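You operate a simulated robot arm through the tools that you are given. There is no shell and no other tool. Be economical: measure what you need, move in short steps, check, and stop when the job is done.

The job below is to be done with a simulated robot arm. You get a single attempt, and the scene is never put back.

TASK
Stand the two listed pipes in their sockets and cap each one.
Fine: the pipe list card names their sizes; sockets and end caps bear the same sizes.

Only the result counts: the job must be done as asked and must still hold three seconds after the hand-in. Knocking over, shifting, dropping, spilling or breaking anything else fails it. Lids that push on must go on centred and level and be pressed home; caps that screw on are set level and turned clockwise until they are tight.

THE ROBOT
A 6-joint arm with a fingered hand, fixed in place. Base frame: the origin is at the foot of the arm, x ahead of it, y to its left, z up; the work surface is at about z = 0.84. Lengths are in m, angles in rad, forces in N, time in s.
With the tool pointing down near the work surface it reaches from about 0.32 to 0.82 m from the base axis. Its first joint turns from -2.897 to 2.897 rad. Payload 4 kg.
Tool frame: the origin (TCP) lies between the finger pads and is the grasp point; the fingertips stand 0.026 m ahead of it; z points along the fingers, y is the line along which they close. Largest opening 0.132 m; the body of the gripper starts 0.073 m behind the TCP. The gripper is a hand of 5 fingers: y runs from the thumb to the fingers, the wrist lies at [0, 0, -0.239] in the tool frame, and closing takes about 1.5 s.
Orientation is that of the tool frame in the base frame, as a unit quaternion [w, x, y, z]. With the fingers straight down and closing along the base's y, the tool's x points along the base's -x, its y along +y and its z along -z.

THE INTERFACE
- The arm moves only by the tool arm_command. Its argument "moves" is a list of rows, each an object of numbers (a shift or turn left out is 0, a gripper value left out holds the last): "ax", "ay", "az": the turn, a rotation vector about the tool's x, y, z in rad; "dx", "dy", "dz": the shift along the tool's x, y, z in m; "claw": the finger opening in m, from 0 to 0.132. In form: [{"ax": .., "ay": .., "az": .., "dx": .., "dy": .., "dz": .., "claw": ..}, ...]. A call has 1 to 8 rows; each row is the pose to reach, as a shift and turn from the pose commanded when the call began, along the tool's axes at that moment. Rows are played at 5 a second. More than 0.05 m and 0.15 rad between two rows, or a gripper value outside its range, and nothing of the call is played. Where a pose cannot be reached the arm comes as near as it can. A force on the tool above 40 N (or 10 N above the force at the start of the call, whichever is more), or a blocked arm, ends the call early, and 0.2 s more pass. Each finger travels about 0.045 m/s and halts on what it meets, pressing with about 27 N; the grip force reading is that of the motor and also rises with nothing between the fingers. The clock runs only during rows and for 0.2 s after the last one: add rows that repeat a pose to give the fingers time. The reply holds the time, the measured pose of the TCP, the force on the tool along the base axes, the opening and the grip force, in the units named above and with some noise, with the torque about the TCP (base axes, N m) and any sound that the robot's microphone picked up.
- Cameras (640 x 400 px; columns grow to the right, rows downward): "scene" is fixed at [0.3934, 0.6528, 1.4368]; the picture's right is [-1.00, -0.07, 0.00], its down [-0.05, 0.70, -0.72] and it looks along [0.05, -0.71, -0.70] (base axes); focal length 214 px, centre (320, 200). "wrist" rides on the gripper at [0.085, 0.002, -0.097] in the tool frame; the picture's right is [-0.02, 1.00, 0.00], its down [-0.75, -0.02, -0.66] and it looks along [-0.66, -0.01, 0.75] (tool axes); focal length 270 px, centre (320, 200). There is no depth. A picture from a camera that has moved, and an enlarged one, comes with that camera's place and axes in the base frame and with its lens. The place of the scene camera against the robot may be out by one fixed shift of up to 0.018 m in any direction.
- grab_frame(camera): a new picture of that camera. It takes no simulated time.
- grasp_type(shape): the hand has 5 fingers and takes this shape, open, in about a second: jaw (thumb against the fingers, like two jaws); tri (thumb and two fingers); tip (a fingertip pinch); poke (one finger out to press); point (the index stretched); flat (the hand flat); cup (the hand cupped); fist (a fist). The gripper value then closes the fingers along that shape, each until it touches; the sizes above hold for jaw. It gives what a move gives, with no picture.
- close_up(camera, box): a new picture of the part [left, top, right, bottom] of that camera's present view, enlarged. It takes no simulated time.
- hand_in(): hands the job in; it is judged then, once.

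Work in short steps. Places have to be worked out from the pictures, the camera data and where the tool is seen: move nearer, look again, correct. Check each grasp and each placing, and mend what went wrong. You have 120 turns and 68 pictures in all, those below and enlarged ones among them. Open the gripper and draw the arm clear of the work before you hand the job in, unless the task says otherwise; then end with one line.

The tools are called after "Request:" as a command line: name --argument value ..., lists and objects as JSON in quotes. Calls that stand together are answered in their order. arm_command: Moves the arm, as the interface text tells. Its arguments: {"type":"object","properties":{"moves":{"type":"array","items":{"type":"object","properties":{"ax":{"type":"number"},"ay":{"type":"number"},"az":{"type":"number"},"dx":{"type":"number"},"dy":{"type":"number"},"dz":{"type":"number"},"claw":{"type":"number"}}}}},"required":["moves"]} The other tools are called the same way: grasp_type (shape) gives the hand a shape; grab_frame (camera) takes a picture; close_up (camera, box) takes an enlarged picture of a part of a camera's view; hand_in () hands the job in.

At the start:

```text
clock: 0.0
tool_pos: [0.3489, 0.34, 1.2694]
orientation: [0.0, -0.001, 1.0, 0.0]
wrist_force: [-0.5, -0.2, 0.7]
ft_torque: [0.06, 0.02, -0.02]
width: 0.1319
gripper_force: 0.0
shape: jaw
```

scene: 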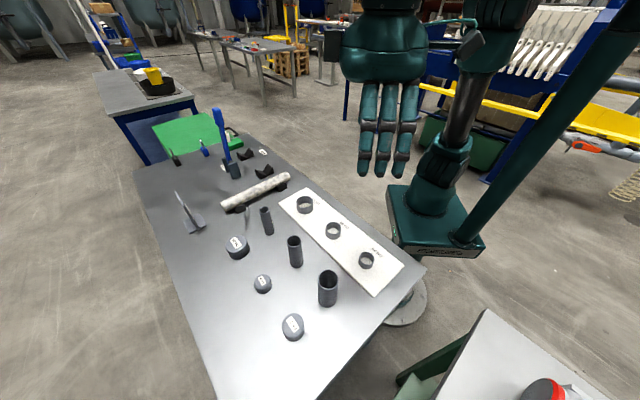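
wrist: 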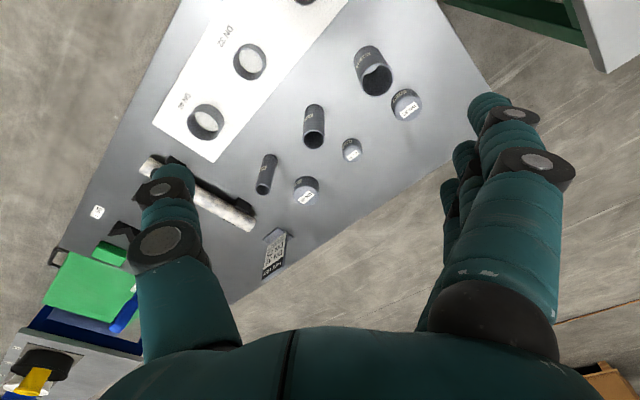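

The wrist view shows a card near (275,252) and sockets, pipes and caps with labels. I'll enlarge those.

Request:
close_up --camera "wrist" --box '[240, 220, 310, 290]'

Request:
close_up --camera "wrist" --box '[230, 30, 440, 220]'

Request:
close_up --camera "scene" --box '[210, 170, 430, 350]'

```text
5.71 times, centred on (275, 255) of wrist
camera zoom: at [0.2639, 0.3418, 1.3668], right [0.02, 1.0, 0.0], down [0.75, -0.02, 0.66], along [0.66, -0.01, -0.75], focal length 1544 px, centre (577, -114)
```

zoom: 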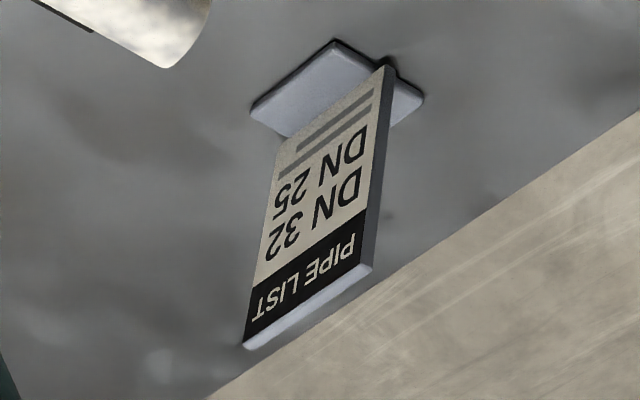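

```text
2.11 times, centred on (335, 125) of wrist
camera zoom: at [0.2639, 0.3418, 1.3668], right [0.02, 1.0, 0.0], down [0.75, -0.02, 0.66], along [0.66, -0.01, -0.75], focal length 569 px, centre (288, 358)
```

zoom: 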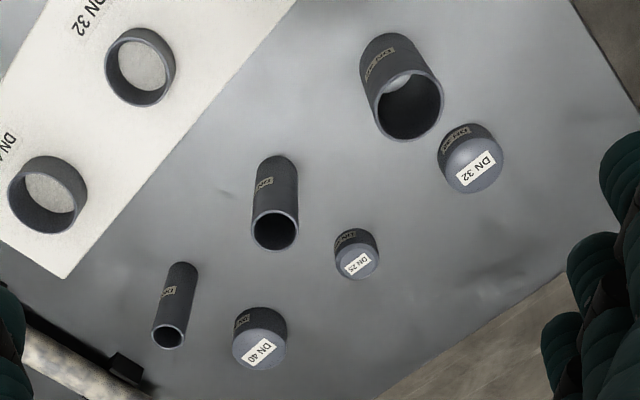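

```text
2.22 times, centred on (320, 260) of scene
camera zoom: at [0.3934, 0.6528, 1.4368], right [-1.0, -0.07, 0.0], down [-0.05, 0.7, -0.72], along [0.05, -0.71, -0.7], focal length 477 px, centre (320, 67)
```

zoom: 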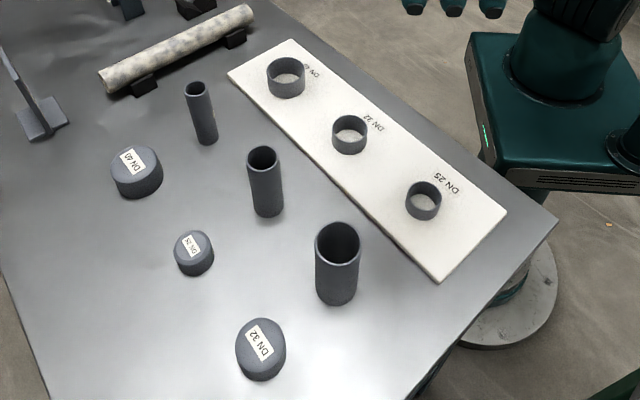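

The list names DN 32 and DN 25. I'll read the labels on the pipes and caps.

Request:
close_up --camera "wrist" --box '[340, 40, 430, 130]'

Request:
close_up --camera "wrist" --box '[250, 90, 370, 215]'

```text
4.44 times, centred on (385, 85) of wrist
camera zoom: at [0.2639, 0.3418, 1.3668], right [0.02, 1.0, 0.0], down [0.75, -0.02, 0.66], along [0.66, -0.01, -0.75], focal length 1201 px, centre (31, 711)
```

zoom: 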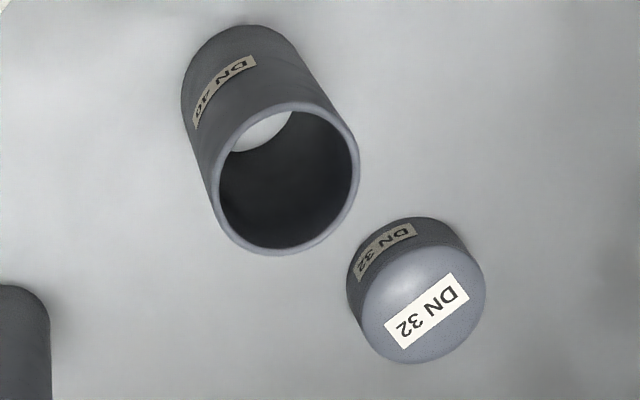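

```text
3.20 times, centred on (310, 152) of wrist
camera zoom: at [0.2639, 0.3418, 1.3668], right [0.02, 1.0, 0.0], down [0.75, -0.02, 0.66], along [0.66, -0.01, -0.75], focal length 865 px, centre (352, 352)
```

zoom: 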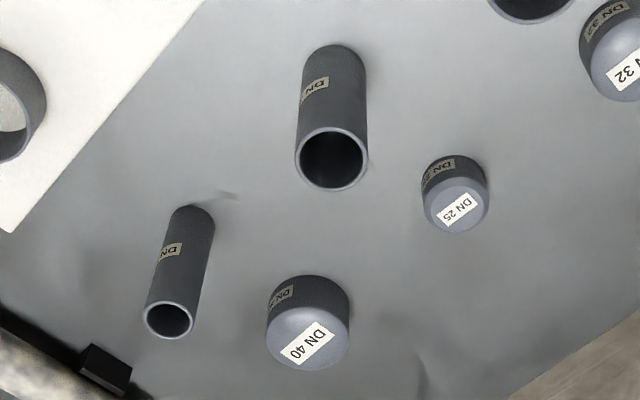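

Sizes agree with the labels: DN 32 pipe at about (0.490, 0.330), its cap at (0.477, 0.506), socket at (0.386, 0.226); DN 25 pipe at (0.600, 0.224), cap at (0.570, 0.408), socket near (0.30, 0.32). I'll move above the DN 32 pipe and look again.

Request:
arm_command --moves '[{"dx": -0.035, "dy": -0.002, "dz": 0.03}, {"dx": -0.07, "dy": -0.005, "dz": 0.06}, {"dx": -0.105, "dy": -0.007, "dz": 0.09}, {"dx": -0.141, "dy": -0.01, "dz": 0.12}, {"dx": -0.141, "dy": -0.01, "dz": 0.15}, {"dx": -0.141, "dy": -0.01, "dz": 0.17}, {"dx": -0.141, "dy": -0.01, "dz": 0.17}]'

Request:
grab_frame --camera "wrist"

Request:
grab_frame --camera "scene"

```text
clock: 1.6
tool_pos: [0.4905, 0.3315, 1.1017]
orientation: [0.0, 0.0, 1.0, 0.0]
wrist_force: [0.2, -0.3, 0.3]
ft_torque: [0.02, 0.0, 0.0]
width: 0.1318
gripper_force: 0.1
shape: jaw
```

```text
60 pictures are left
camera wrist: at [0.4045, 0.3338, 1.1976], right [0.02, 1.0, 0.0], down [0.75, -0.02, 0.66], along [0.66, -0.01, -0.75], focal length 270 px, centre (320, 200)
```

wrist: 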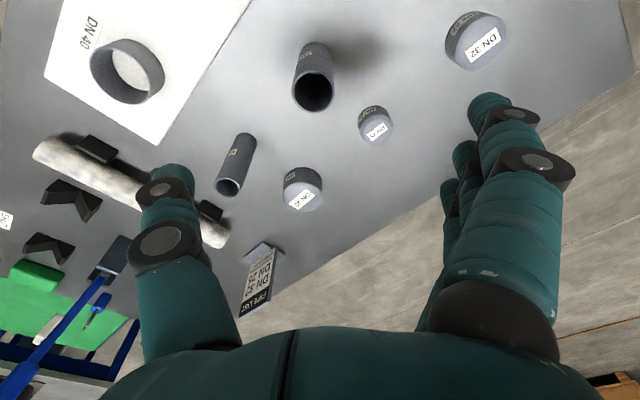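

```text
59 pictures are left
```

scene: 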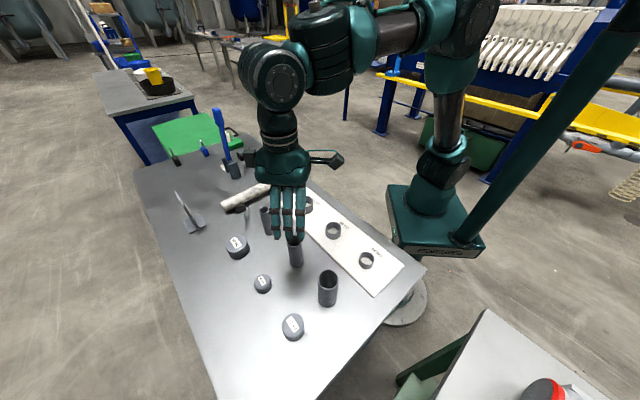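

Triangulated, the DN 32 pipe's top is at (0.4924, 0.328, 0.950). I'll descend with the hand open to TCP z of about 0.918.

Request:
arm_command --moves '[{"dx": -0.002, "dy": -0.0035, "dz": 0.04}, {"dx": -0.002, "dy": -0.0035, "dz": 0.08}, {"dx": -0.002, "dy": -0.0035, "dz": 0.12}, {"dx": -0.002, "dy": -0.0035, "dz": 0.155}, {"dx": -0.002, "dy": -0.0035, "dz": 0.184}, {"dx": -0.002, "dy": -0.0035, "dz": 0.184}]'

Request:
grab_frame --camera "wrist"

```text
clock: 3.0
tool_pos: [0.4956, 0.326, 0.9148]
orientation: [0.001, 0.0, 1.0, 0.0]
wrist_force: [-0.3, -0.2, 0.1]
ft_torque: [0.0, 0.0, -0.02]
width: 0.132
gripper_force: 0.1
shape: jaw
```

```text
58 pictures are left
camera wrist: at [0.409, 0.3285, 1.0119], right [0.02, 1.0, 0.0], down [0.75, -0.02, 0.66], along [0.66, -0.01, -0.75], focal length 270 px, centre (320, 200)
```

wrist: 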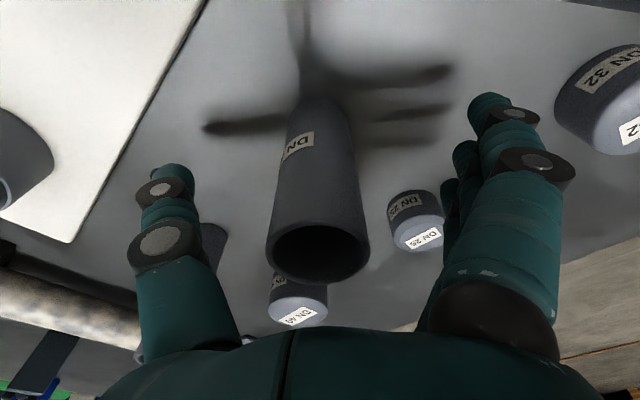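

The pipe is between thumb and fingers. Closing.

Request:
arm_command --moves '[{"claw": 0.09}, {"claw": 0.06}, {"claw": 0.03}, {"claw": 0.03}, {"claw": 0.03}, {"claw": 0.03}, {"claw": 0.03}, {"claw": 0.03}]'

Request:
grab_frame --camera "wrist"

```text
clock: 4.8
tool_pos: [0.4947, 0.3264, 0.9173]
orientation: [-0.001, 0.0, 1.0, 0.0]
wrist_force: [0.0, 0.0, 0.5]
ft_torque: [0.03, -0.03, 0.01]
width: 0.0212
gripper_force: 8.1
shape: jaw
```

```text
57 pictures are left
camera wrist: at [0.409, 0.3285, 1.0122], right [0.02, 1.0, 0.0], down [0.75, -0.02, 0.66], along [0.66, -0.01, -0.75], focal length 270 px, centre (320, 200)
```

wrist: 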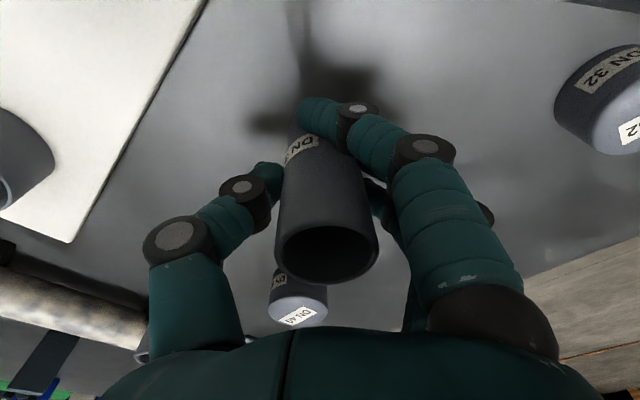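

The fingers wrap the pipe, but the grip force is only 8 N. I'll squeeze further for more time and check.

Request:
arm_command --moves '[{"claw": 0.015}, {"claw": 0.01}, {"claw": 0.01}, {"claw": 0.01}, {"claw": 0.01}]'

Request:
grab_frame --camera "wrist"

Request:
close_up --camera "scene" --box '[240, 190, 350, 290]'

```text
clock: 6.0
tool_pos: [0.4948, 0.3278, 0.917]
orientation: [0.001, 0.0, 1.0, 0.0]
wrist_force: [0.3, -1.1, 3.5]
ft_torque: [0.04, 0.0, 0.01]
width: 0.0186
gripper_force: 26.6
shape: jaw
```

```text
56 pictures are left
camera wrist: at [0.409, 0.3285, 1.0123], right [0.02, 1.0, 0.0], down [0.75, -0.02, 0.66], along [0.66, -0.01, -0.75], focal length 270 px, centre (320, 200)
```

wrist: 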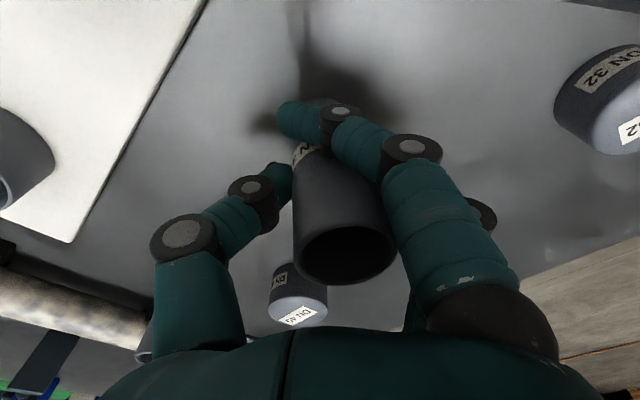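

```text
4.00 times, centred on (295, 240) of scene
camera zoom: at [0.3934, 0.6528, 1.4368], right [-1.0, -0.07, 0.0], down [-0.05, 0.7, -0.72], along [0.05, -0.71, -0.7], focal length 858 px, centre (420, 40)
```

zoom: 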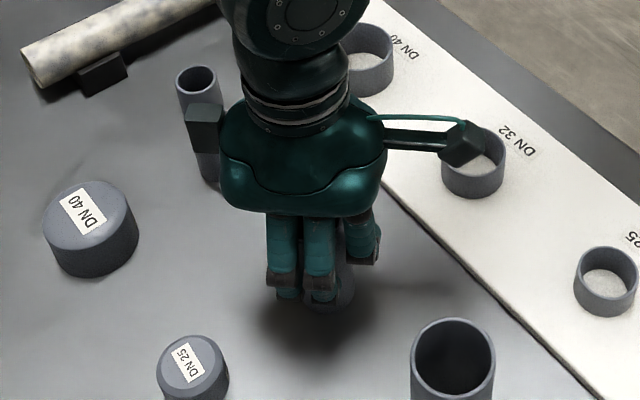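

Grip is now 27 N. I'll lift a little and check that the pipe hangs straight.

Request:
arm_command --moves '[{"dz": -0.01}, {"dz": -0.02}, {"dz": -0.035}, {"dz": -0.05}, {"dz": -0.05}]'

Request:
grab_frame --camera "wrist"

Request:
close_up --camera "scene" --box '[240, 190, 350, 290]'

```text
clock: 7.2
tool_pos: [0.4937, 0.3243, 0.9667]
orientation: [0.0, 0.0, 1.0, -0.001]
wrist_force: [-0.6, -0.2, 0.1]
ft_torque: [0.0, -0.02, 0.0]
width: 0.0183
gripper_force: 27.2
shape: jaw
```

```text
54 pictures are left
camera wrist: at [0.4085, 0.3272, 1.0623], right [0.02, 1.0, 0.0], down [0.75, -0.02, 0.66], along [0.66, -0.01, -0.75], focal length 270 px, centre (320, 200)
```

wrist: 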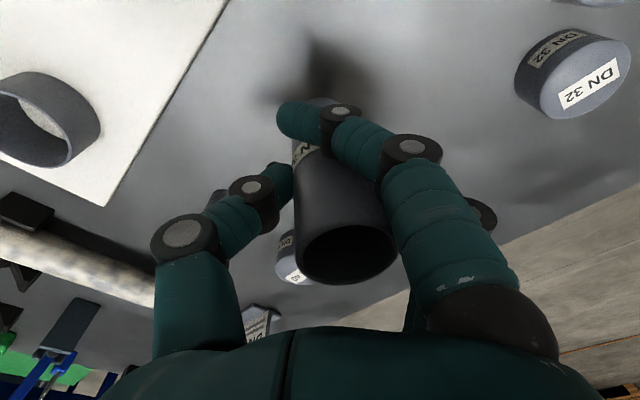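

```text
4.00 times, centred on (295, 240) of scene
camera zoom: at [0.3934, 0.6528, 1.4368], right [-1.0, -0.07, 0.0], down [-0.05, 0.7, -0.72], along [0.05, -0.71, -0.7], focal length 858 px, centre (420, 40)
```

zoom: 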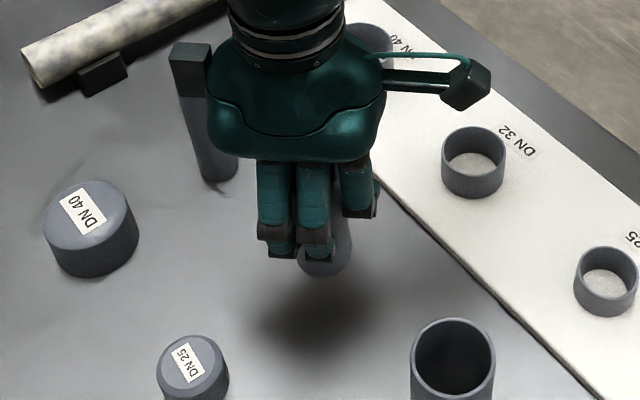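

The pipe is held, but tilted about 0.1 rad because the index finger missed it and curls past. I'll set it back down, open, and try the tri shape for a better grip.

Request:
arm_command --moves '[{"dz": 0.02}, {"dz": 0.035}, {"dz": 0.045}, {"dz": 0.049}, {"dz": 0.049, "claw": 0.03}, {"dz": 0.049, "claw": 0.05}, {"dz": 0.049, "claw": 0.09}, {"dz": 0.049, "claw": 0.13}]'

Request:
grasp_type --shape "tri"

Request:
grab_frame --camera "wrist"

```text
clock: 9.0
tool_pos: [0.4926, 0.3266, 0.9171]
orientation: [0.0, 0.001, 1.0, 0.001]
wrist_force: [-0.2, -0.7, -0.7]
ft_torque: [-0.01, -0.01, 0.01]
width: 0.0861
gripper_force: 0.0
shape: jaw
```

```text
clock: 9.9
tool_pos: [0.4925, 0.3265, 0.9175]
orientation: [0.0, 0.0, 1.0, 0.0]
wrist_force: [-0.8, -0.2, 0.6]
ft_torque: [-0.02, -0.01, -0.03]
width: 0.1319
gripper_force: 0.0
shape: tri
```

```text
52 pictures are left
camera wrist: at [0.4075, 0.3285, 1.0132], right [0.02, 1.0, 0.0], down [0.75, -0.02, 0.66], along [0.66, -0.01, -0.75], focal length 270 px, centre (320, 200)
```

wrist: 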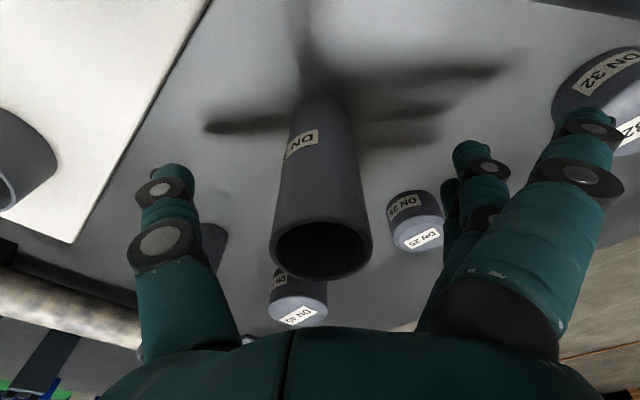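

In tri the index stays out of the way, and the thumb opposes the middle and ring fingers. The pipe stands upright and centred, so I'll close.

Request:
arm_command --moves '[{"claw": 0.09}, {"claw": 0.06}, {"claw": 0.035}, {"claw": 0.03}, {"claw": 0.03}, {"claw": 0.03}, {"claw": 0.03}, {"claw": 0.03}]'

Request:
grab_frame --camera "wrist"

```text
clock: 11.7
tool_pos: [0.4923, 0.3267, 0.9166]
orientation: [0.0, 0.0, 1.0, 0.0]
wrist_force: [-1.1, 0.0, -0.6]
ft_torque: [0.0, 0.02, -0.01]
width: 0.0309
gripper_force: 26.7
shape: tri
```

```text
51 pictures are left
camera wrist: at [0.4074, 0.3285, 1.0132], right [0.02, 1.0, 0.0], down [0.75, -0.02, 0.66], along [0.66, -0.01, -0.75], focal length 270 px, centre (320, 200)
```

wrist: 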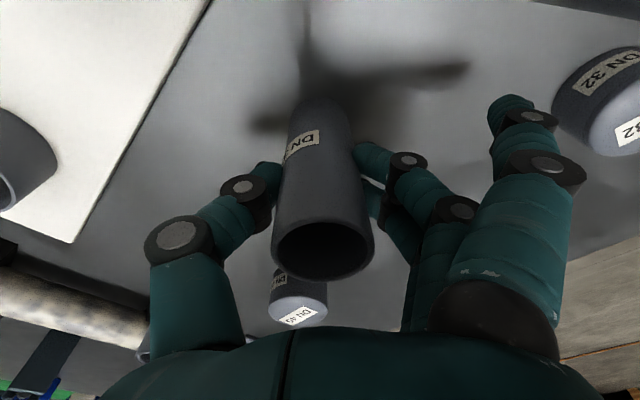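

Much better: the pipe is upright between the thumb and two fingers with 27 N. I'll lift it and look.

Request:
arm_command --moves '[{"dz": -0.01}, {"dz": -0.03}, {"dz": -0.06}, {"dz": -0.09}, {"dz": -0.12}, {"dz": -0.12}]'

Request:
grab_frame --camera "wrist"

Request:
grab_frame --camera "scene"

```text
clock: 13.1
tool_pos: [0.4915, 0.3253, 1.0387]
orientation: [0.0, 0.0, 1.0, -0.001]
wrist_force: [-0.1, -1.1, -0.7]
ft_torque: [0.02, -0.02, 0.04]
width: 0.031
gripper_force: 27.2
shape: tri
```

```text
50 pictures are left
camera wrist: at [0.4064, 0.3278, 1.1342], right [0.02, 1.0, 0.0], down [0.75, -0.02, 0.66], along [0.66, -0.01, -0.75], focal length 270 px, centre (320, 200)
```

wrist: 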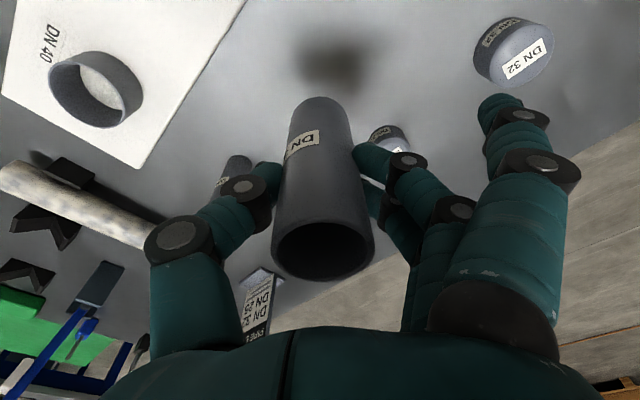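

```text
49 pictures are left
```

scene: 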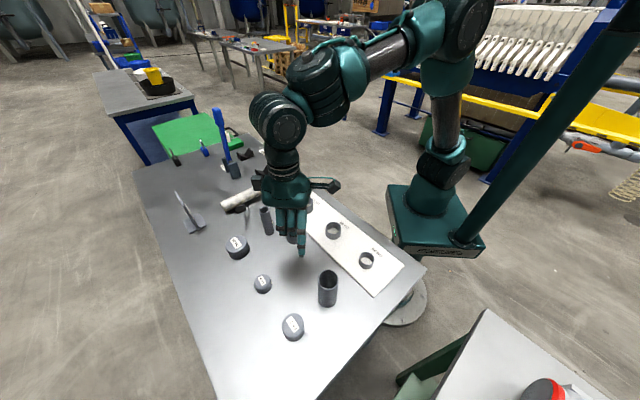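

The pipe hangs upright, with its bottom about 0.077 below the TCP. I'll move toward the sockets, keeping to one side, to measure the DN 32 socket.

Request:
arm_command --moves '[{"dx": 0.03, "dz": -0.01}, {"dx": 0.06, "dz": -0.02}, {"dx": 0.09, "dz": -0.02}, {"dx": 0.09, "dz": -0.02}]'

Request:
grab_frame --camera "wrist"

```text
clock: 14.1
tool_pos: [0.4029, 0.3256, 1.0576]
orientation: [0.0, 0.0, 1.0, 0.001]
wrist_force: [-0.2, -0.1, -0.6]
ft_torque: [0.0, -0.01, 0.02]
width: 0.0308
gripper_force: 27.1
shape: tri
```

```text
48 pictures are left
camera wrist: at [0.3171, 0.3278, 1.1546], right [0.02, 1.0, 0.0], down [0.75, -0.02, 0.66], along [0.66, -0.01, -0.75], focal length 270 px, centre (320, 200)
```

wrist: 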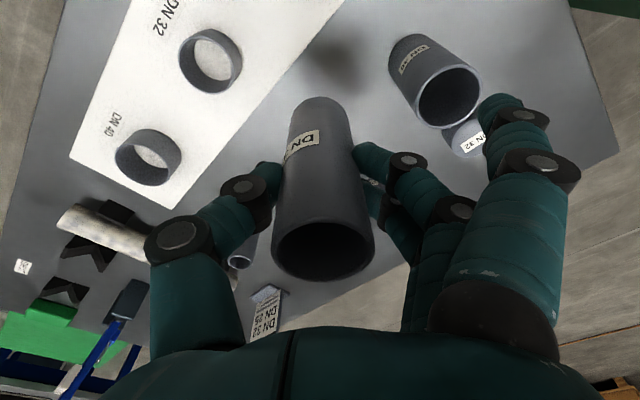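

Enlarging the DN 32 socket to measure it accurately.

Request:
close_up --camera "wrist" --box '[160, 15, 260, 110]'

```text
4.21 times, centred on (210, 62) of wrist
camera zoom: at [0.3171, 0.3278, 1.1546], right [0.02, 1.0, 0.0], down [0.75, -0.02, 0.66], along [0.66, -0.01, -0.75], focal length 1138 px, centre (783, 779)
```

zoom: 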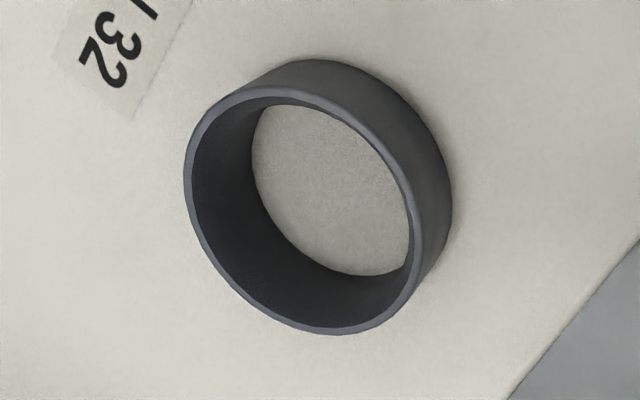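

The DN 32 socket rim is near (0.388, 0.221), z about 0.88, with an inner diameter of roughly 0.046. I'll move the pipe over it, its bottom about 2.5 cm above the rim, and check alignment.

Request:
arm_command --moves '[{"dx": 0.004, "dy": -0.036}, {"dx": 0.008, "dy": -0.072}, {"dx": 0.0126, "dy": -0.1068}, {"dx": 0.0126, "dy": -0.1068, "dz": 0.035}, {"dx": 0.0126, "dy": -0.1068, "dz": 0.07}, {"dx": 0.0126, "dy": -0.1068, "dz": 0.07}]'

Request:
grab_frame --camera "wrist"

Request:
close_up --camera "scene" --box '[290, 190, 390, 280]'

```text
clock: 15.5
tool_pos: [0.3882, 0.2192, 0.9856]
orientation: [0.0, 0.0, 1.0, -0.001]
wrist_force: [0.3, -0.6, -0.5]
ft_torque: [-0.01, -0.03, -0.04]
width: 0.0305
gripper_force: 26.9
shape: tri
```

```text
46 pictures are left
camera wrist: at [0.3033, 0.2217, 1.0827], right [0.02, 1.0, 0.0], down [0.75, -0.02, 0.66], along [0.66, -0.01, -0.75], focal length 270 px, centre (320, 200)
```

wrist: 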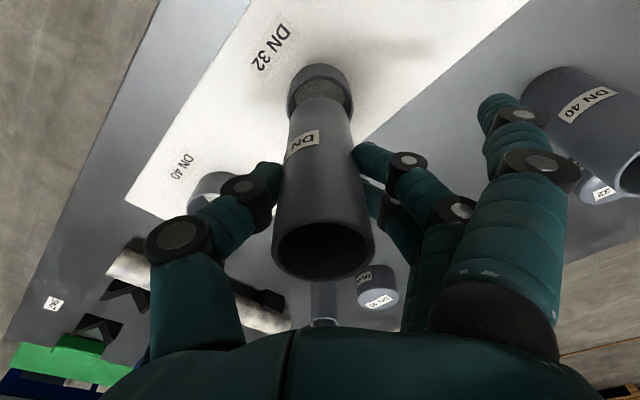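

```text
4.44 times, centred on (340, 235) of scene
camera zoom: at [0.3934, 0.6528, 1.4368], right [-1.0, -0.07, 0.0], down [-0.05, 0.7, -0.72], along [0.05, -0.71, -0.7], focal length 953 px, centre (231, 44)
```

zoom: 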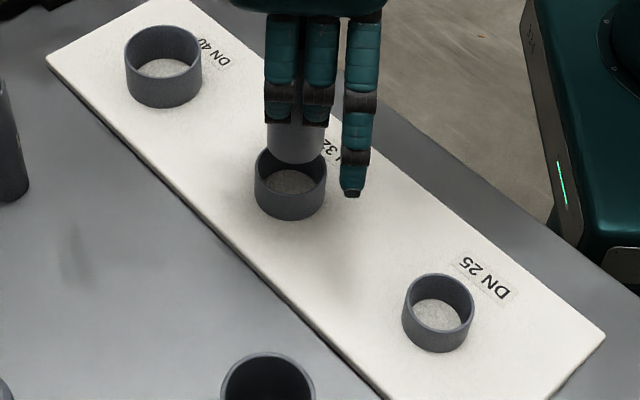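

Request:
close_up --camera "wrist" --box '[270, 50, 370, 150]'

```text
4.00 times, centred on (320, 100) of wrist
camera zoom: at [0.3033, 0.2217, 1.0827], right [0.02, 1.0, 0.0], down [0.75, -0.02, 0.66], along [0.66, -0.01, -0.75], focal length 1081 px, centre (320, 600)
```

zoom: 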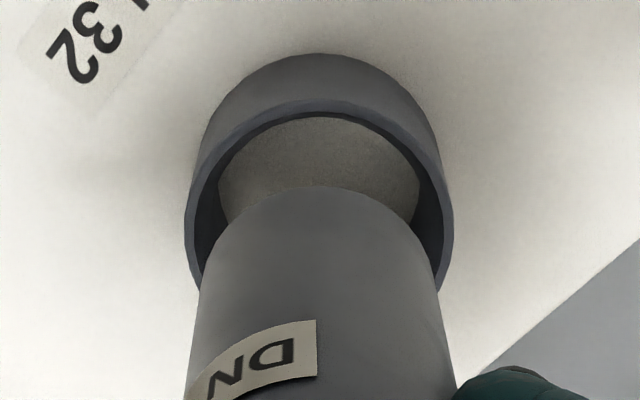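

The ring's inner radius is about 0.0237 against the pipe's 0.0198, so there are about 4 mm of clearance. The pipe needs roughly +2.5 mm in x; I'll correct that and lower until contact.

Request:
arm_command --moves '[{"dx": -0.0025, "dy": 0.0005}, {"dx": -0.0025, "dy": 0.0005, "dz": 0.015}, {"dx": -0.0025, "dy": 0.0005, "dz": 0.03}, {"dx": -0.0025, "dy": 0.0005, "dz": 0.042}, {"dx": -0.0025, "dy": 0.0005, "dz": 0.05}, {"dx": -0.0025, "dy": 0.0005, "dz": 0.054}, {"dx": -0.0025, "dy": 0.0005, "dz": 0.054}]'

Request:
grab_frame --camera "wrist"

Request:
close_up --camera "scene" --box '[290, 190, 390, 280]'

```text
clock: 17.1
tool_pos: [0.3937, 0.2191, 0.9337]
orientation: [0.0, 0.0, 1.0, 0.0]
wrist_force: [-0.2, -0.2, -1.0]
ft_torque: [0.0, 0.04, 0.04]
width: 0.0306
gripper_force: 27.0
shape: tri
```

```text
43 pictures are left
camera wrist: at [0.3075, 0.2224, 1.0302], right [0.02, 1.0, 0.0], down [0.75, -0.02, 0.66], along [0.66, -0.01, -0.75], focal length 270 px, centre (320, 200)
```

wrist: 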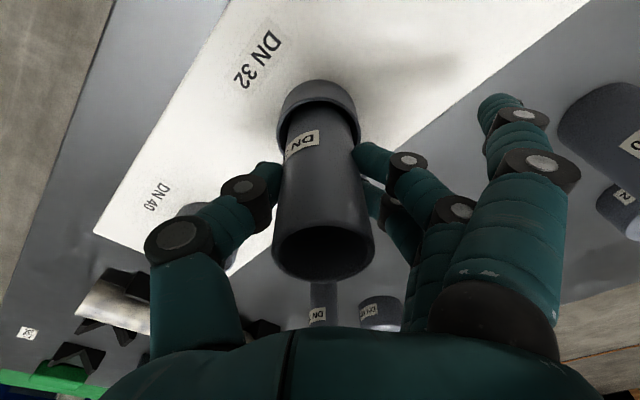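

```text
4.44 times, centred on (340, 235) of scene
camera zoom: at [0.3934, 0.6528, 1.4368], right [-1.0, -0.07, 0.0], down [-0.05, 0.7, -0.72], along [0.05, -0.71, -0.7], focal length 953 px, centre (231, 44)
```

zoom: 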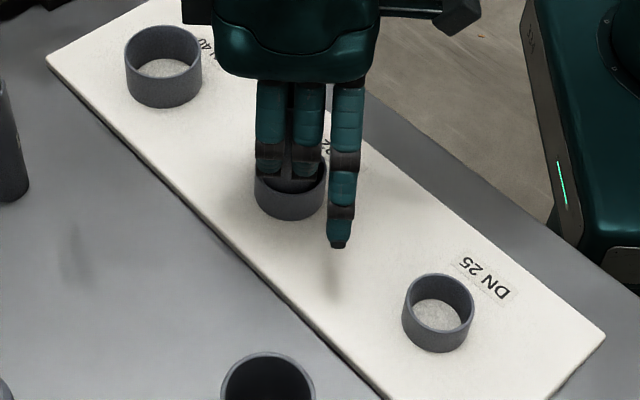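

The pipe is in the ring, its bottom about 1 cm from the board. I'll lower in small steps until it touches.

Request:
arm_command --moves '[{"dz": 0.003}, {"dz": 0.006}, {"dz": 0.008}, {"dz": 0.01}, {"dz": 0.012}, {"dz": 0.012}]'

```text
clock: 18.2
tool_pos: [0.3929, 0.2209, 0.9256]
orientation: [0.001, 0.001, 1.0, 0.002]
wrist_force: [-7.3, -2.9, 23.4]
ft_torque: [-0.06, 0.19, 0.02]
width: 0.0336
gripper_force: 26.9
shape: tri
stopped in row 5: the force on the tool passed its limit at 42 N (the readings are from after the stop); the commanded pose is now the measured one
```

Contact at the bottom (pipe base about 0.849). I'll open the hand and look.

Request:
arm_command --moves '[{"dz": -0.001, "claw": 0.04}, {"dz": -0.001, "claw": 0.06}, {"dz": -0.001, "claw": 0.08}, {"dz": -0.001, "claw": 0.1}, {"dz": -0.001, "claw": 0.13}, {"dz": -0.001, "claw": 0.13}, {"dz": -0.001, "claw": 0.13}, {"dz": -0.001, "claw": 0.13}]'

Request:
grab_frame --camera "wrist"

```text
clock: 20.0
tool_pos: [0.3925, 0.2202, 0.9263]
orientation: [0.002, 0.0, 1.0, 0.0]
wrist_force: [0.6, -0.6, -0.1]
ft_torque: [-0.03, 0.02, 0.0]
width: 0.1299
gripper_force: 0.0
shape: tri
```

```text
41 pictures are left
camera wrist: at [0.3075, 0.2225, 1.0226], right [0.02, 1.0, 0.0], down [0.75, -0.02, 0.66], along [0.66, -0.01, -0.75], focal length 270 px, centre (320, 200)
```

wrist: 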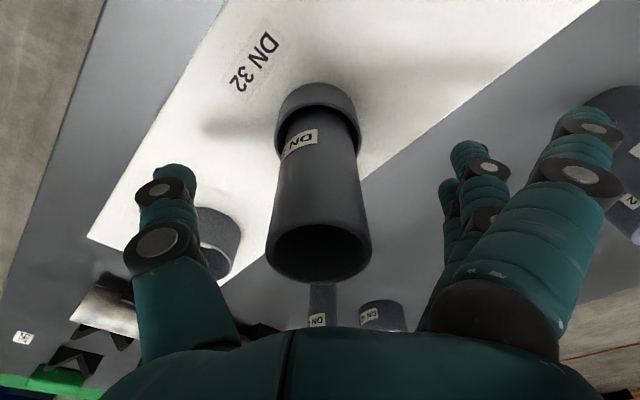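

The DN 32 pipe stands in its socket. I'll raise the hand and go above the DN 25 pipe, near (0.600, 0.224).

Request:
arm_command --moves '[{"dz": -0.04}, {"dz": -0.08}, {"dz": -0.12}, {"dz": -0.15}, {"dz": -0.15, "dx": -0.045}, {"dz": -0.15, "dx": -0.09}, {"dz": -0.15, "dx": -0.135}, {"dz": -0.15, "dx": -0.18}]'

Request:
arm_command --moves '[{"dx": -0.025, "dy": 0.004}, {"dx": -0.025, "dy": 0.004, "dz": 0.02}, {"dx": -0.025, "dy": 0.004, "dz": 0.02}]'

Request:
grab_frame --camera "wrist"

```text
clock: 21.8
tool_pos: [0.5736, 0.2198, 1.0755]
orientation: [0.004, 0.001, 1.0, 0.001]
wrist_force: [-0.4, 0.6, 0.8]
ft_torque: [0.02, 0.02, -0.01]
width: 0.1301
gripper_force: 0.0
shape: tri
```

```text
clock: 22.6
tool_pos: [0.5989, 0.2234, 1.0558]
orientation: [0.001, 0.0, 1.0, 0.001]
wrist_force: [0.0, 0.5, 0.3]
ft_torque: [0.04, 0.03, 0.0]
width: 0.1299
gripper_force: 0.0
shape: tri
```

```text
40 pictures are left
camera wrist: at [0.514, 0.2257, 1.1519], right [0.02, 1.0, 0.0], down [0.75, -0.02, 0.66], along [0.66, -0.01, -0.75], focal length 270 px, centre (320, 200)
```

wrist: 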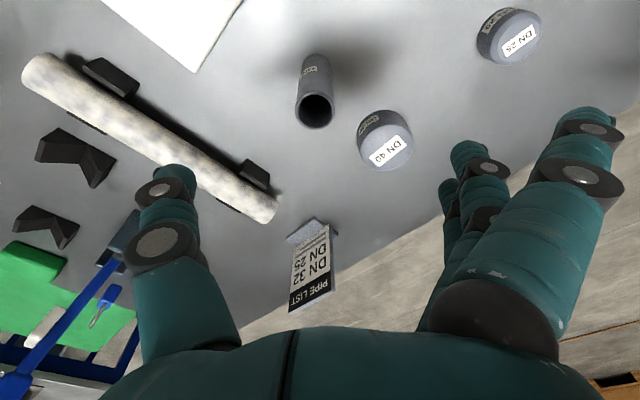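

The DN 25 pipe top is at about (0.599, 0.222). Descend to z of about 0.916 and close.

Request:
arm_command --moves '[{"dy": -0.0015, "dz": 0.04}, {"dy": -0.0015, "dz": 0.08}, {"dy": -0.0015, "dz": 0.115}, {"dy": -0.0015, "dz": 0.139}, {"dy": -0.0015, "dz": 0.139}]'

Request:
arm_command --moves '[{"claw": 0.09}, {"claw": 0.06}, {"claw": 0.035}, {"claw": 0.025}, {"claw": 0.022}, {"claw": 0.022}, {"claw": 0.022}, {"claw": 0.022}]'

Request:
grab_frame --camera "wrist"

```text
clock: 23.8
tool_pos: [0.599, 0.2226, 0.9186]
orientation: [0.002, 0.0, 1.0, 0.001]
wrist_force: [-0.6, 0.3, 0.8]
ft_torque: [0.01, -0.01, 0.0]
width: 0.1296
gripper_force: 0.1
shape: tri
```

```text
clock: 25.6
tool_pos: [0.5981, 0.2215, 0.9175]
orientation: [0.002, -0.001, 1.0, 0.001]
wrist_force: [-0.7, -0.3, 1.0]
ft_torque: [-0.03, 0.02, -0.01]
width: 0.0223
gripper_force: 27.2
shape: tri
```

```text
39 pictures are left
camera wrist: at [0.5134, 0.2241, 1.0142], right [0.02, 1.0, 0.0], down [0.75, -0.02, 0.66], along [0.66, -0.01, -0.75], focal length 270 px, centre (320, 200)
```

wrist: 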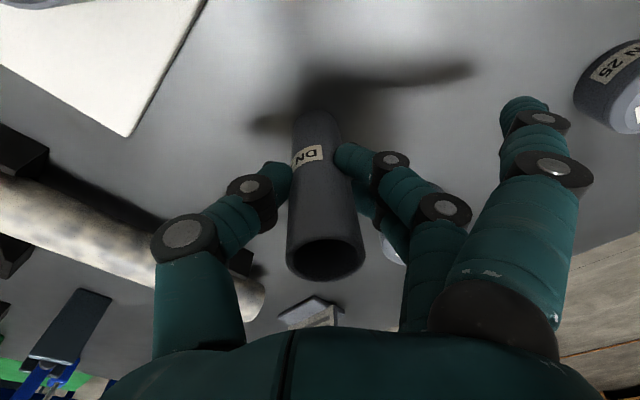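

The pipe is between the pads. The opening equals my command, so I'll command slightly less to be sure of a firm grip, then lift.

Request:
arm_command --moves '[{"claw": 0.016}, {"claw": 0.016}, {"claw": 0.016, "dz": -0.01}, {"claw": 0.016, "dz": -0.04}, {"claw": 0.016, "dz": -0.08}, {"claw": 0.016, "dz": -0.12}, {"claw": 0.016, "dz": -0.14}, {"claw": 0.016, "dz": -0.14}]'

Request:
grab_frame --camera "wrist"

```text
clock: 27.4
tool_pos: [0.599, 0.2232, 1.0562]
orientation: [0.002, 0.001, 1.0, 0.001]
wrist_force: [-0.2, 0.5, -0.5]
ft_torque: [0.0, 0.05, -0.02]
width: 0.0214
gripper_force: 26.8
shape: tri
```

```text
38 pictures are left
camera wrist: at [0.5135, 0.2247, 1.1528], right [0.02, 1.0, 0.0], down [0.75, -0.02, 0.66], along [0.66, -0.01, -0.75], focal length 270 px, centre (320, 200)
```

wrist: 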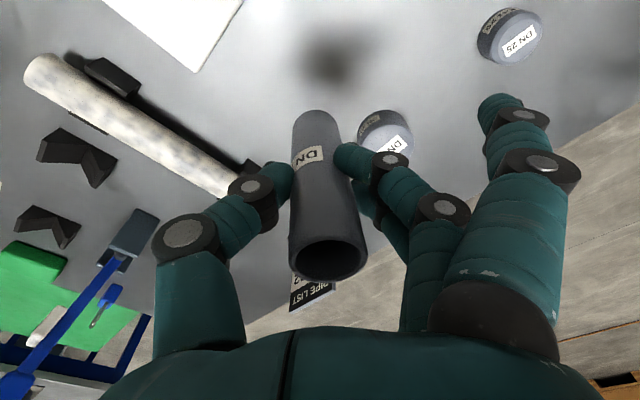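

The pipe hangs tilted about 0.056 rad, its bottom toward -y. I'll compensate with a small tool turn and travel to a spot from which the DN 25 socket is visible.

Request:
arm_command --moves '[{"dx": 0.04, "dy": 0.025}, {"dx": 0.08, "dy": 0.05}, {"dx": 0.12, "dy": 0.075}, {"dx": 0.16, "dy": 0.1}, {"dx": 0.2, "dy": 0.125}, {"dx": 0.24, "dy": 0.15, "ax": -0.03}, {"dx": 0.279, "dy": 0.177, "ax": -0.055}, {"dx": 0.279, "dy": 0.177, "ax": -0.055}]'

Request:
grab_frame --camera "wrist"

```text
clock: 29.2
tool_pos: [0.3171, 0.3998, 1.0572]
orientation: [0.001, 0.0, 1.0, 0.029]
wrist_force: [0.6, -0.3, 0.4]
ft_torque: [-0.02, -0.04, 0.01]
width: 0.0212
gripper_force: 27.0
shape: tri
```

```text
37 pictures are left
camera wrist: at [0.2315, 0.3967, 1.1537], right [0.02, 1.0, 0.06], down [0.75, -0.05, 0.66], along [0.66, 0.03, -0.75], focal length 270 px, centre (320, 200)
```

wrist: 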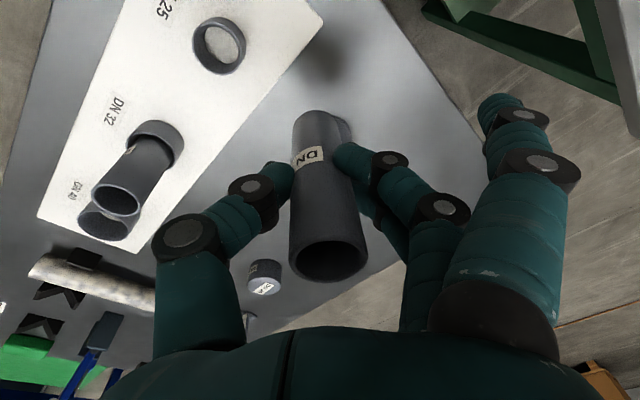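

Enlarging the DN 25 socket for measurement.

Request:
close_up --camera "wrist" --box '[170, 0, 270, 95]'

```text
4.21 times, centred on (220, 48) of wrist
camera zoom: at [0.2315, 0.3967, 1.1537], right [0.02, 1.0, 0.06], down [0.75, -0.05, 0.66], along [0.66, 0.03, -0.75], focal length 1138 px, centre (741, 842)
```

zoom: 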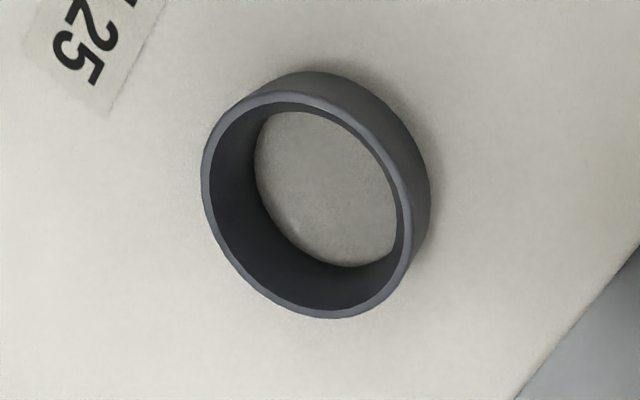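

The DN 25 socket is at about (0.288, 0.318). I'll move the pipe over it, its bottom about 2 cm above the rim, and check.

Request:
arm_command --moves '[{"dx": 0.0148, "dy": -0.0422, "dz": -0.0023}, {"dx": 0.0295, "dy": -0.0844, "dz": -0.0046}, {"dx": 0.0295, "dy": -0.0866, "dz": 0.035}, {"dx": 0.0295, "dy": -0.0887, "dz": 0.0741}, {"dx": 0.0295, "dy": -0.0887, "dz": 0.0741}]'

Request:
close_up --camera "wrist" --box '[240, 50, 400, 290]'

Request:
close_up --camera "wrist" --box '[270, 50, 370, 150]'

```text
clock: 30.4
tool_pos: [0.2907, 0.316, 0.9783]
orientation: [0.002, 0.0, 1.0, 0.029]
wrist_force: [0.0, 0.2, -0.4]
ft_torque: [-0.03, 0.04, -0.01]
width: 0.0211
gripper_force: 27.3
shape: tri
```

```text
1.67 times, centred on (320, 170) of wrist
camera zoom: at [0.2038, 0.3121, 1.0736], right [0.02, 1.0, 0.06], down [0.75, -0.05, 0.66], along [0.66, 0.03, -0.75], focal length 450 px, centre (320, 250)
```

zoom: 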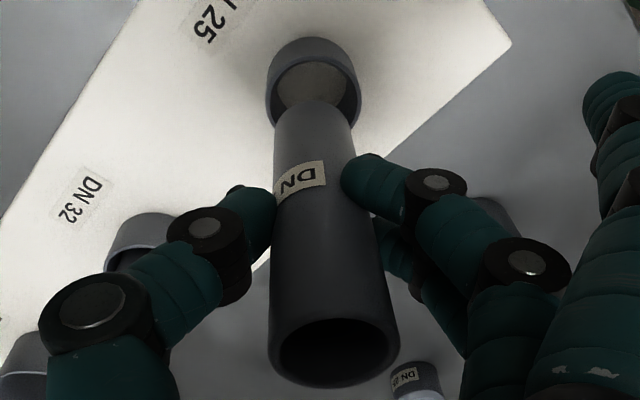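

```text
4.00 times, centred on (320, 100) of wrist
camera zoom: at [0.2038, 0.3121, 1.0736], right [0.02, 1.0, 0.06], down [0.75, -0.05, 0.66], along [0.66, 0.03, -0.75], focal length 1081 px, centre (320, 600)
```

zoom: 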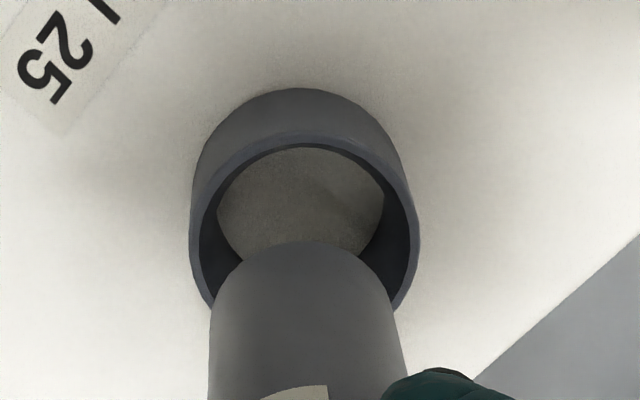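

The pipe bottom is about (+4, -1.5) mm off the ring centre. I'll correct that and lower it in.

Request:
arm_command --moves '[{"dx": 0.0035, "dy": 0.0015}, {"dx": 0.0035, "dy": 0.001, "dz": 0.012}, {"dx": 0.0035, "dy": 0.0002, "dz": 0.024}, {"dx": 0.0035, "dy": -0.0005, "dz": 0.036}, {"dx": 0.0035, "dy": -0.0008, "dz": 0.042}, {"dx": 0.0035, "dy": -0.0008, "dz": 0.042}]'

Request:
close_up --camera "wrist" --box '[240, 50, 400, 290]'

```text
clock: 31.8
tool_pos: [0.2856, 0.3168, 0.9356]
orientation: [0.001, -0.001, 1.0, 0.029]
wrist_force: [0.3, -0.6, -0.5]
ft_torque: [0.02, -0.03, 0.02]
width: 0.0209
gripper_force: 26.8
shape: tri
```

```text
1.67 times, centred on (320, 170) of wrist
camera zoom: at [0.1998, 0.3131, 1.0309], right [0.02, 1.0, 0.06], down [0.75, -0.05, 0.66], along [0.66, 0.03, -0.75], focal length 450 px, centre (320, 250)
```

zoom: 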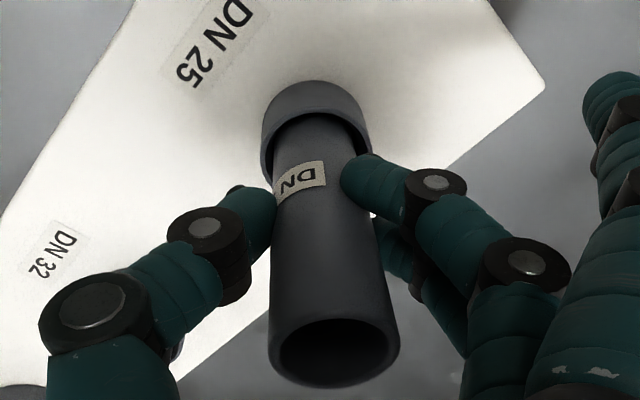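

The pipe is in the ring without contact. Lowering in small steps until it touches.

Request:
arm_command --moves '[{"dz": 0.003}, {"dz": 0.006}, {"dz": 0.008}, {"dz": 0.01}, {"dz": 0.012}, {"dz": 0.012}]'

```text
clock: 33.0
tool_pos: [0.2865, 0.3182, 0.9267]
orientation: [0.003, 0.0, 0.999, 0.032]
wrist_force: [-2.8, -1.9, 20.8]
ft_torque: [-0.03, -0.01, 0.0]
width: 0.0241
gripper_force: 26.9
shape: tri
stopped in row 6: the force on the tool passed its limit at 42 N (the readings are from after the stop); the commanded pose is now the measured one
```

Seated at the same depth as the first pipe. I'll open and look.

Request:
arm_command --moves '[{"dz": -0.001, "claw": 0.035}, {"dz": -0.001, "claw": 0.05}, {"dz": -0.001, "claw": 0.08}, {"dz": -0.001, "claw": 0.1}, {"dz": -0.001, "claw": 0.13}, {"dz": -0.001, "claw": 0.13}, {"dz": -0.001, "claw": 0.13}, {"dz": -0.001, "claw": 0.13}]'

Request:
grab_frame --camera "wrist"

```text
clock: 34.8
tool_pos: [0.2859, 0.3181, 0.9267]
orientation: [0.003, -0.001, 1.0, 0.03]
wrist_force: [-0.7, -0.4, -0.3]
ft_torque: [0.01, -0.01, 0.01]
width: 0.1296
gripper_force: 0.1
shape: tri
```

```text
32 pictures are left
camera wrist: at [0.2002, 0.3142, 1.0226], right [0.02, 1.0, 0.06], down [0.75, -0.05, 0.66], along [0.66, 0.03, -0.75], focal length 270 px, centre (320, 200)
```

wrist: 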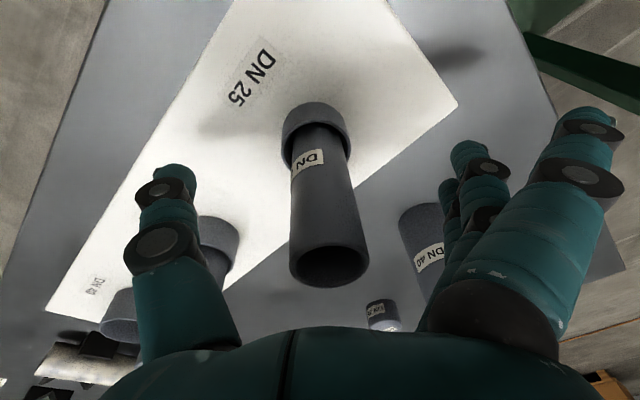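

Both pipes stand in their sockets. I'll raise the hand, level it, and go above the DN 32 cap near (0.477, 0.506).

Request:
arm_command --moves '[{"dy": 0.003, "dz": -0.05}, {"dy": 0.006, "dz": -0.1}, {"dy": 0.009, "dz": -0.15}, {"dx": -0.03, "dy": 0.04, "dz": -0.148, "ax": 0.03}, {"dx": -0.06, "dy": 0.07, "dz": -0.146, "ax": 0.06}, {"dx": -0.095, "dy": 0.1, "dz": -0.144, "ax": 0.06}, {"dx": -0.125, "dy": 0.13, "dz": -0.142, "ax": 0.06}, {"dx": -0.155, "dy": 0.16, "dz": -0.14, "ax": 0.06}]'

Request:
arm_command --moves '[{"dx": -0.035, "dy": 0.03, "dz": 0.01}, {"dx": -0.035, "dy": 0.03, "dz": 0.05}, {"dx": -0.035, "dy": 0.03, "dz": 0.05}]'

Request:
grab_frame --camera "wrist"

```text
clock: 36.6
tool_pos: [0.4392, 0.4706, 1.0778]
orientation: [0.004, 0.0, 1.0, 0.001]
wrist_force: [0.6, 0.6, 0.3]
ft_torque: [0.06, -0.01, 0.01]
width: 0.1301
gripper_force: 0.0
shape: tri
```

```text
clock: 37.4
tool_pos: [0.4759, 0.4995, 1.0269]
orientation: [0.003, 0.0, 1.0, 0.0]
wrist_force: [1.4, -0.5, -0.1]
ft_torque: [0.02, 0.01, -0.02]
width: 0.1301
gripper_force: 0.1
shape: tri
```

```text
31 pictures are left
camera wrist: at [0.3891, 0.5018, 1.1223], right [0.02, 1.0, 0.0], down [0.75, -0.02, 0.66], along [0.66, -0.01, -0.75], focal length 270 px, centre (320, 200)
```

wrist: 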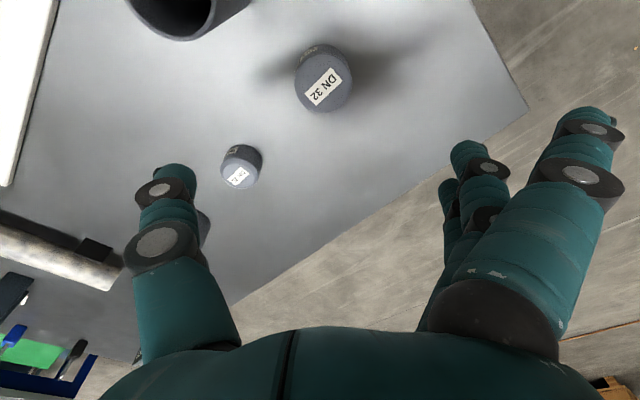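

Enlarging the DN 32 cap.

Request:
close_up --camera "wrist" --box '[275, 30, 375, 130]'

```text
4.00 times, centred on (325, 80) of wrist
camera zoom: at [0.3891, 0.5018, 1.1223], right [0.02, 1.0, 0.0], down [0.75, -0.02, 0.66], along [0.66, -0.01, -0.75], focal length 1081 px, centre (300, 680)
```

zoom: 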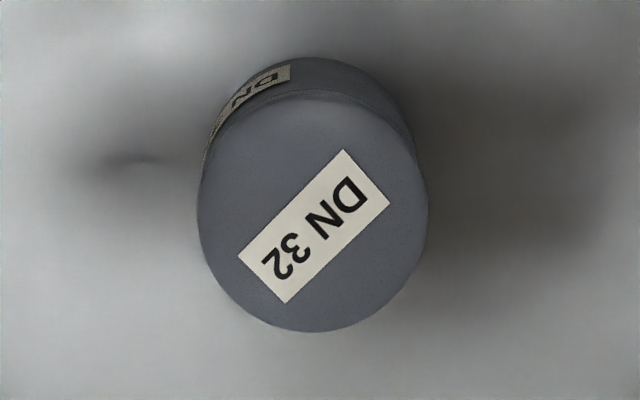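

The cap centre is near (0.471, 0.504) with its top at z 0.872 and radius 0.026. I'll descend around it to TCP z 0.873, stopping first at 0.90.

Request:
arm_command --moves '[{"dx": 0.0035, "dy": 0.0035, "dz": 0.04}, {"dx": 0.0035, "dy": 0.0035, "dz": 0.08}, {"dx": 0.0035, "dy": 0.0035, "dz": 0.11}, {"dx": 0.0035, "dy": 0.0035, "dz": 0.126}, {"dx": 0.0035, "dy": 0.0035, "dz": 0.14}, {"dx": 0.0035, "dy": 0.0035, "dz": 0.149}, {"dx": 0.0035, "dy": 0.0035, "dz": 0.153}, {"dx": 0.0035, "dy": 0.0035, "dz": 0.153}]'

Request:
grab_frame --camera "wrist"

```text
clock: 39.2
tool_pos: [0.4716, 0.5036, 0.8753]
orientation: [0.003, 0.0, 1.0, 0.0]
wrist_force: [-0.3, -0.1, 0.0]
ft_torque: [-0.02, -0.05, 0.03]
width: 0.1301
gripper_force: 0.0
shape: tri
```

```text
29 pictures are left
camera wrist: at [0.3862, 0.5061, 0.9704], right [0.02, 1.0, 0.0], down [0.75, -0.01, 0.66], along [0.66, -0.01, -0.75], focal length 270 px, centre (320, 200)
```

wrist: 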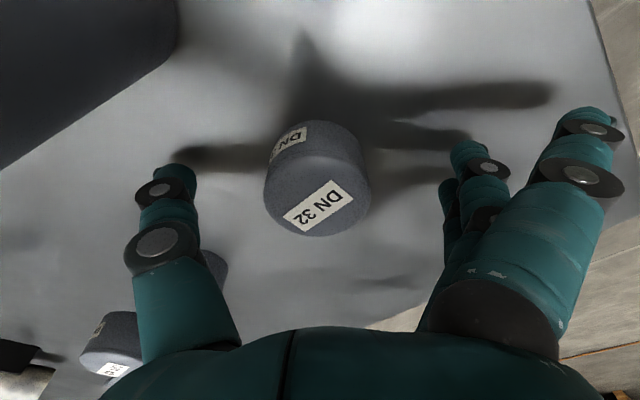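

The cap is centred between the fingers. Closing.

Request:
arm_command --moves '[{"claw": 0.1}, {"claw": 0.08}, {"claw": 0.06}, {"claw": 0.05}, {"claw": 0.042}, {"claw": 0.038}, {"claw": 0.038}, {"claw": 0.038}]'

Request:
grab_frame --camera "wrist"

```text
clock: 41.0
tool_pos: [0.4721, 0.5043, 0.8741]
orientation: [0.003, -0.001, 1.0, -0.001]
wrist_force: [0.1, 0.8, -0.1]
ft_torque: [-0.01, -0.01, 0.02]
width: 0.0432
gripper_force: 27.3
shape: tri
```

```text
28 pictures are left
camera wrist: at [0.3862, 0.506, 0.9704], right [0.02, 1.0, 0.0], down [0.75, -0.01, 0.66], along [0.66, -0.01, -0.75], focal length 270 px, centre (320, 200)
```

wrist: 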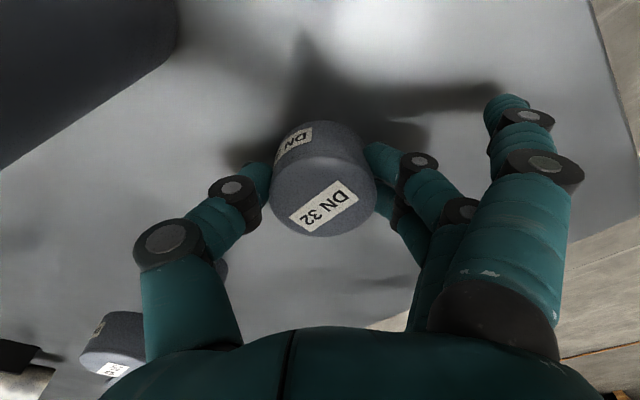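

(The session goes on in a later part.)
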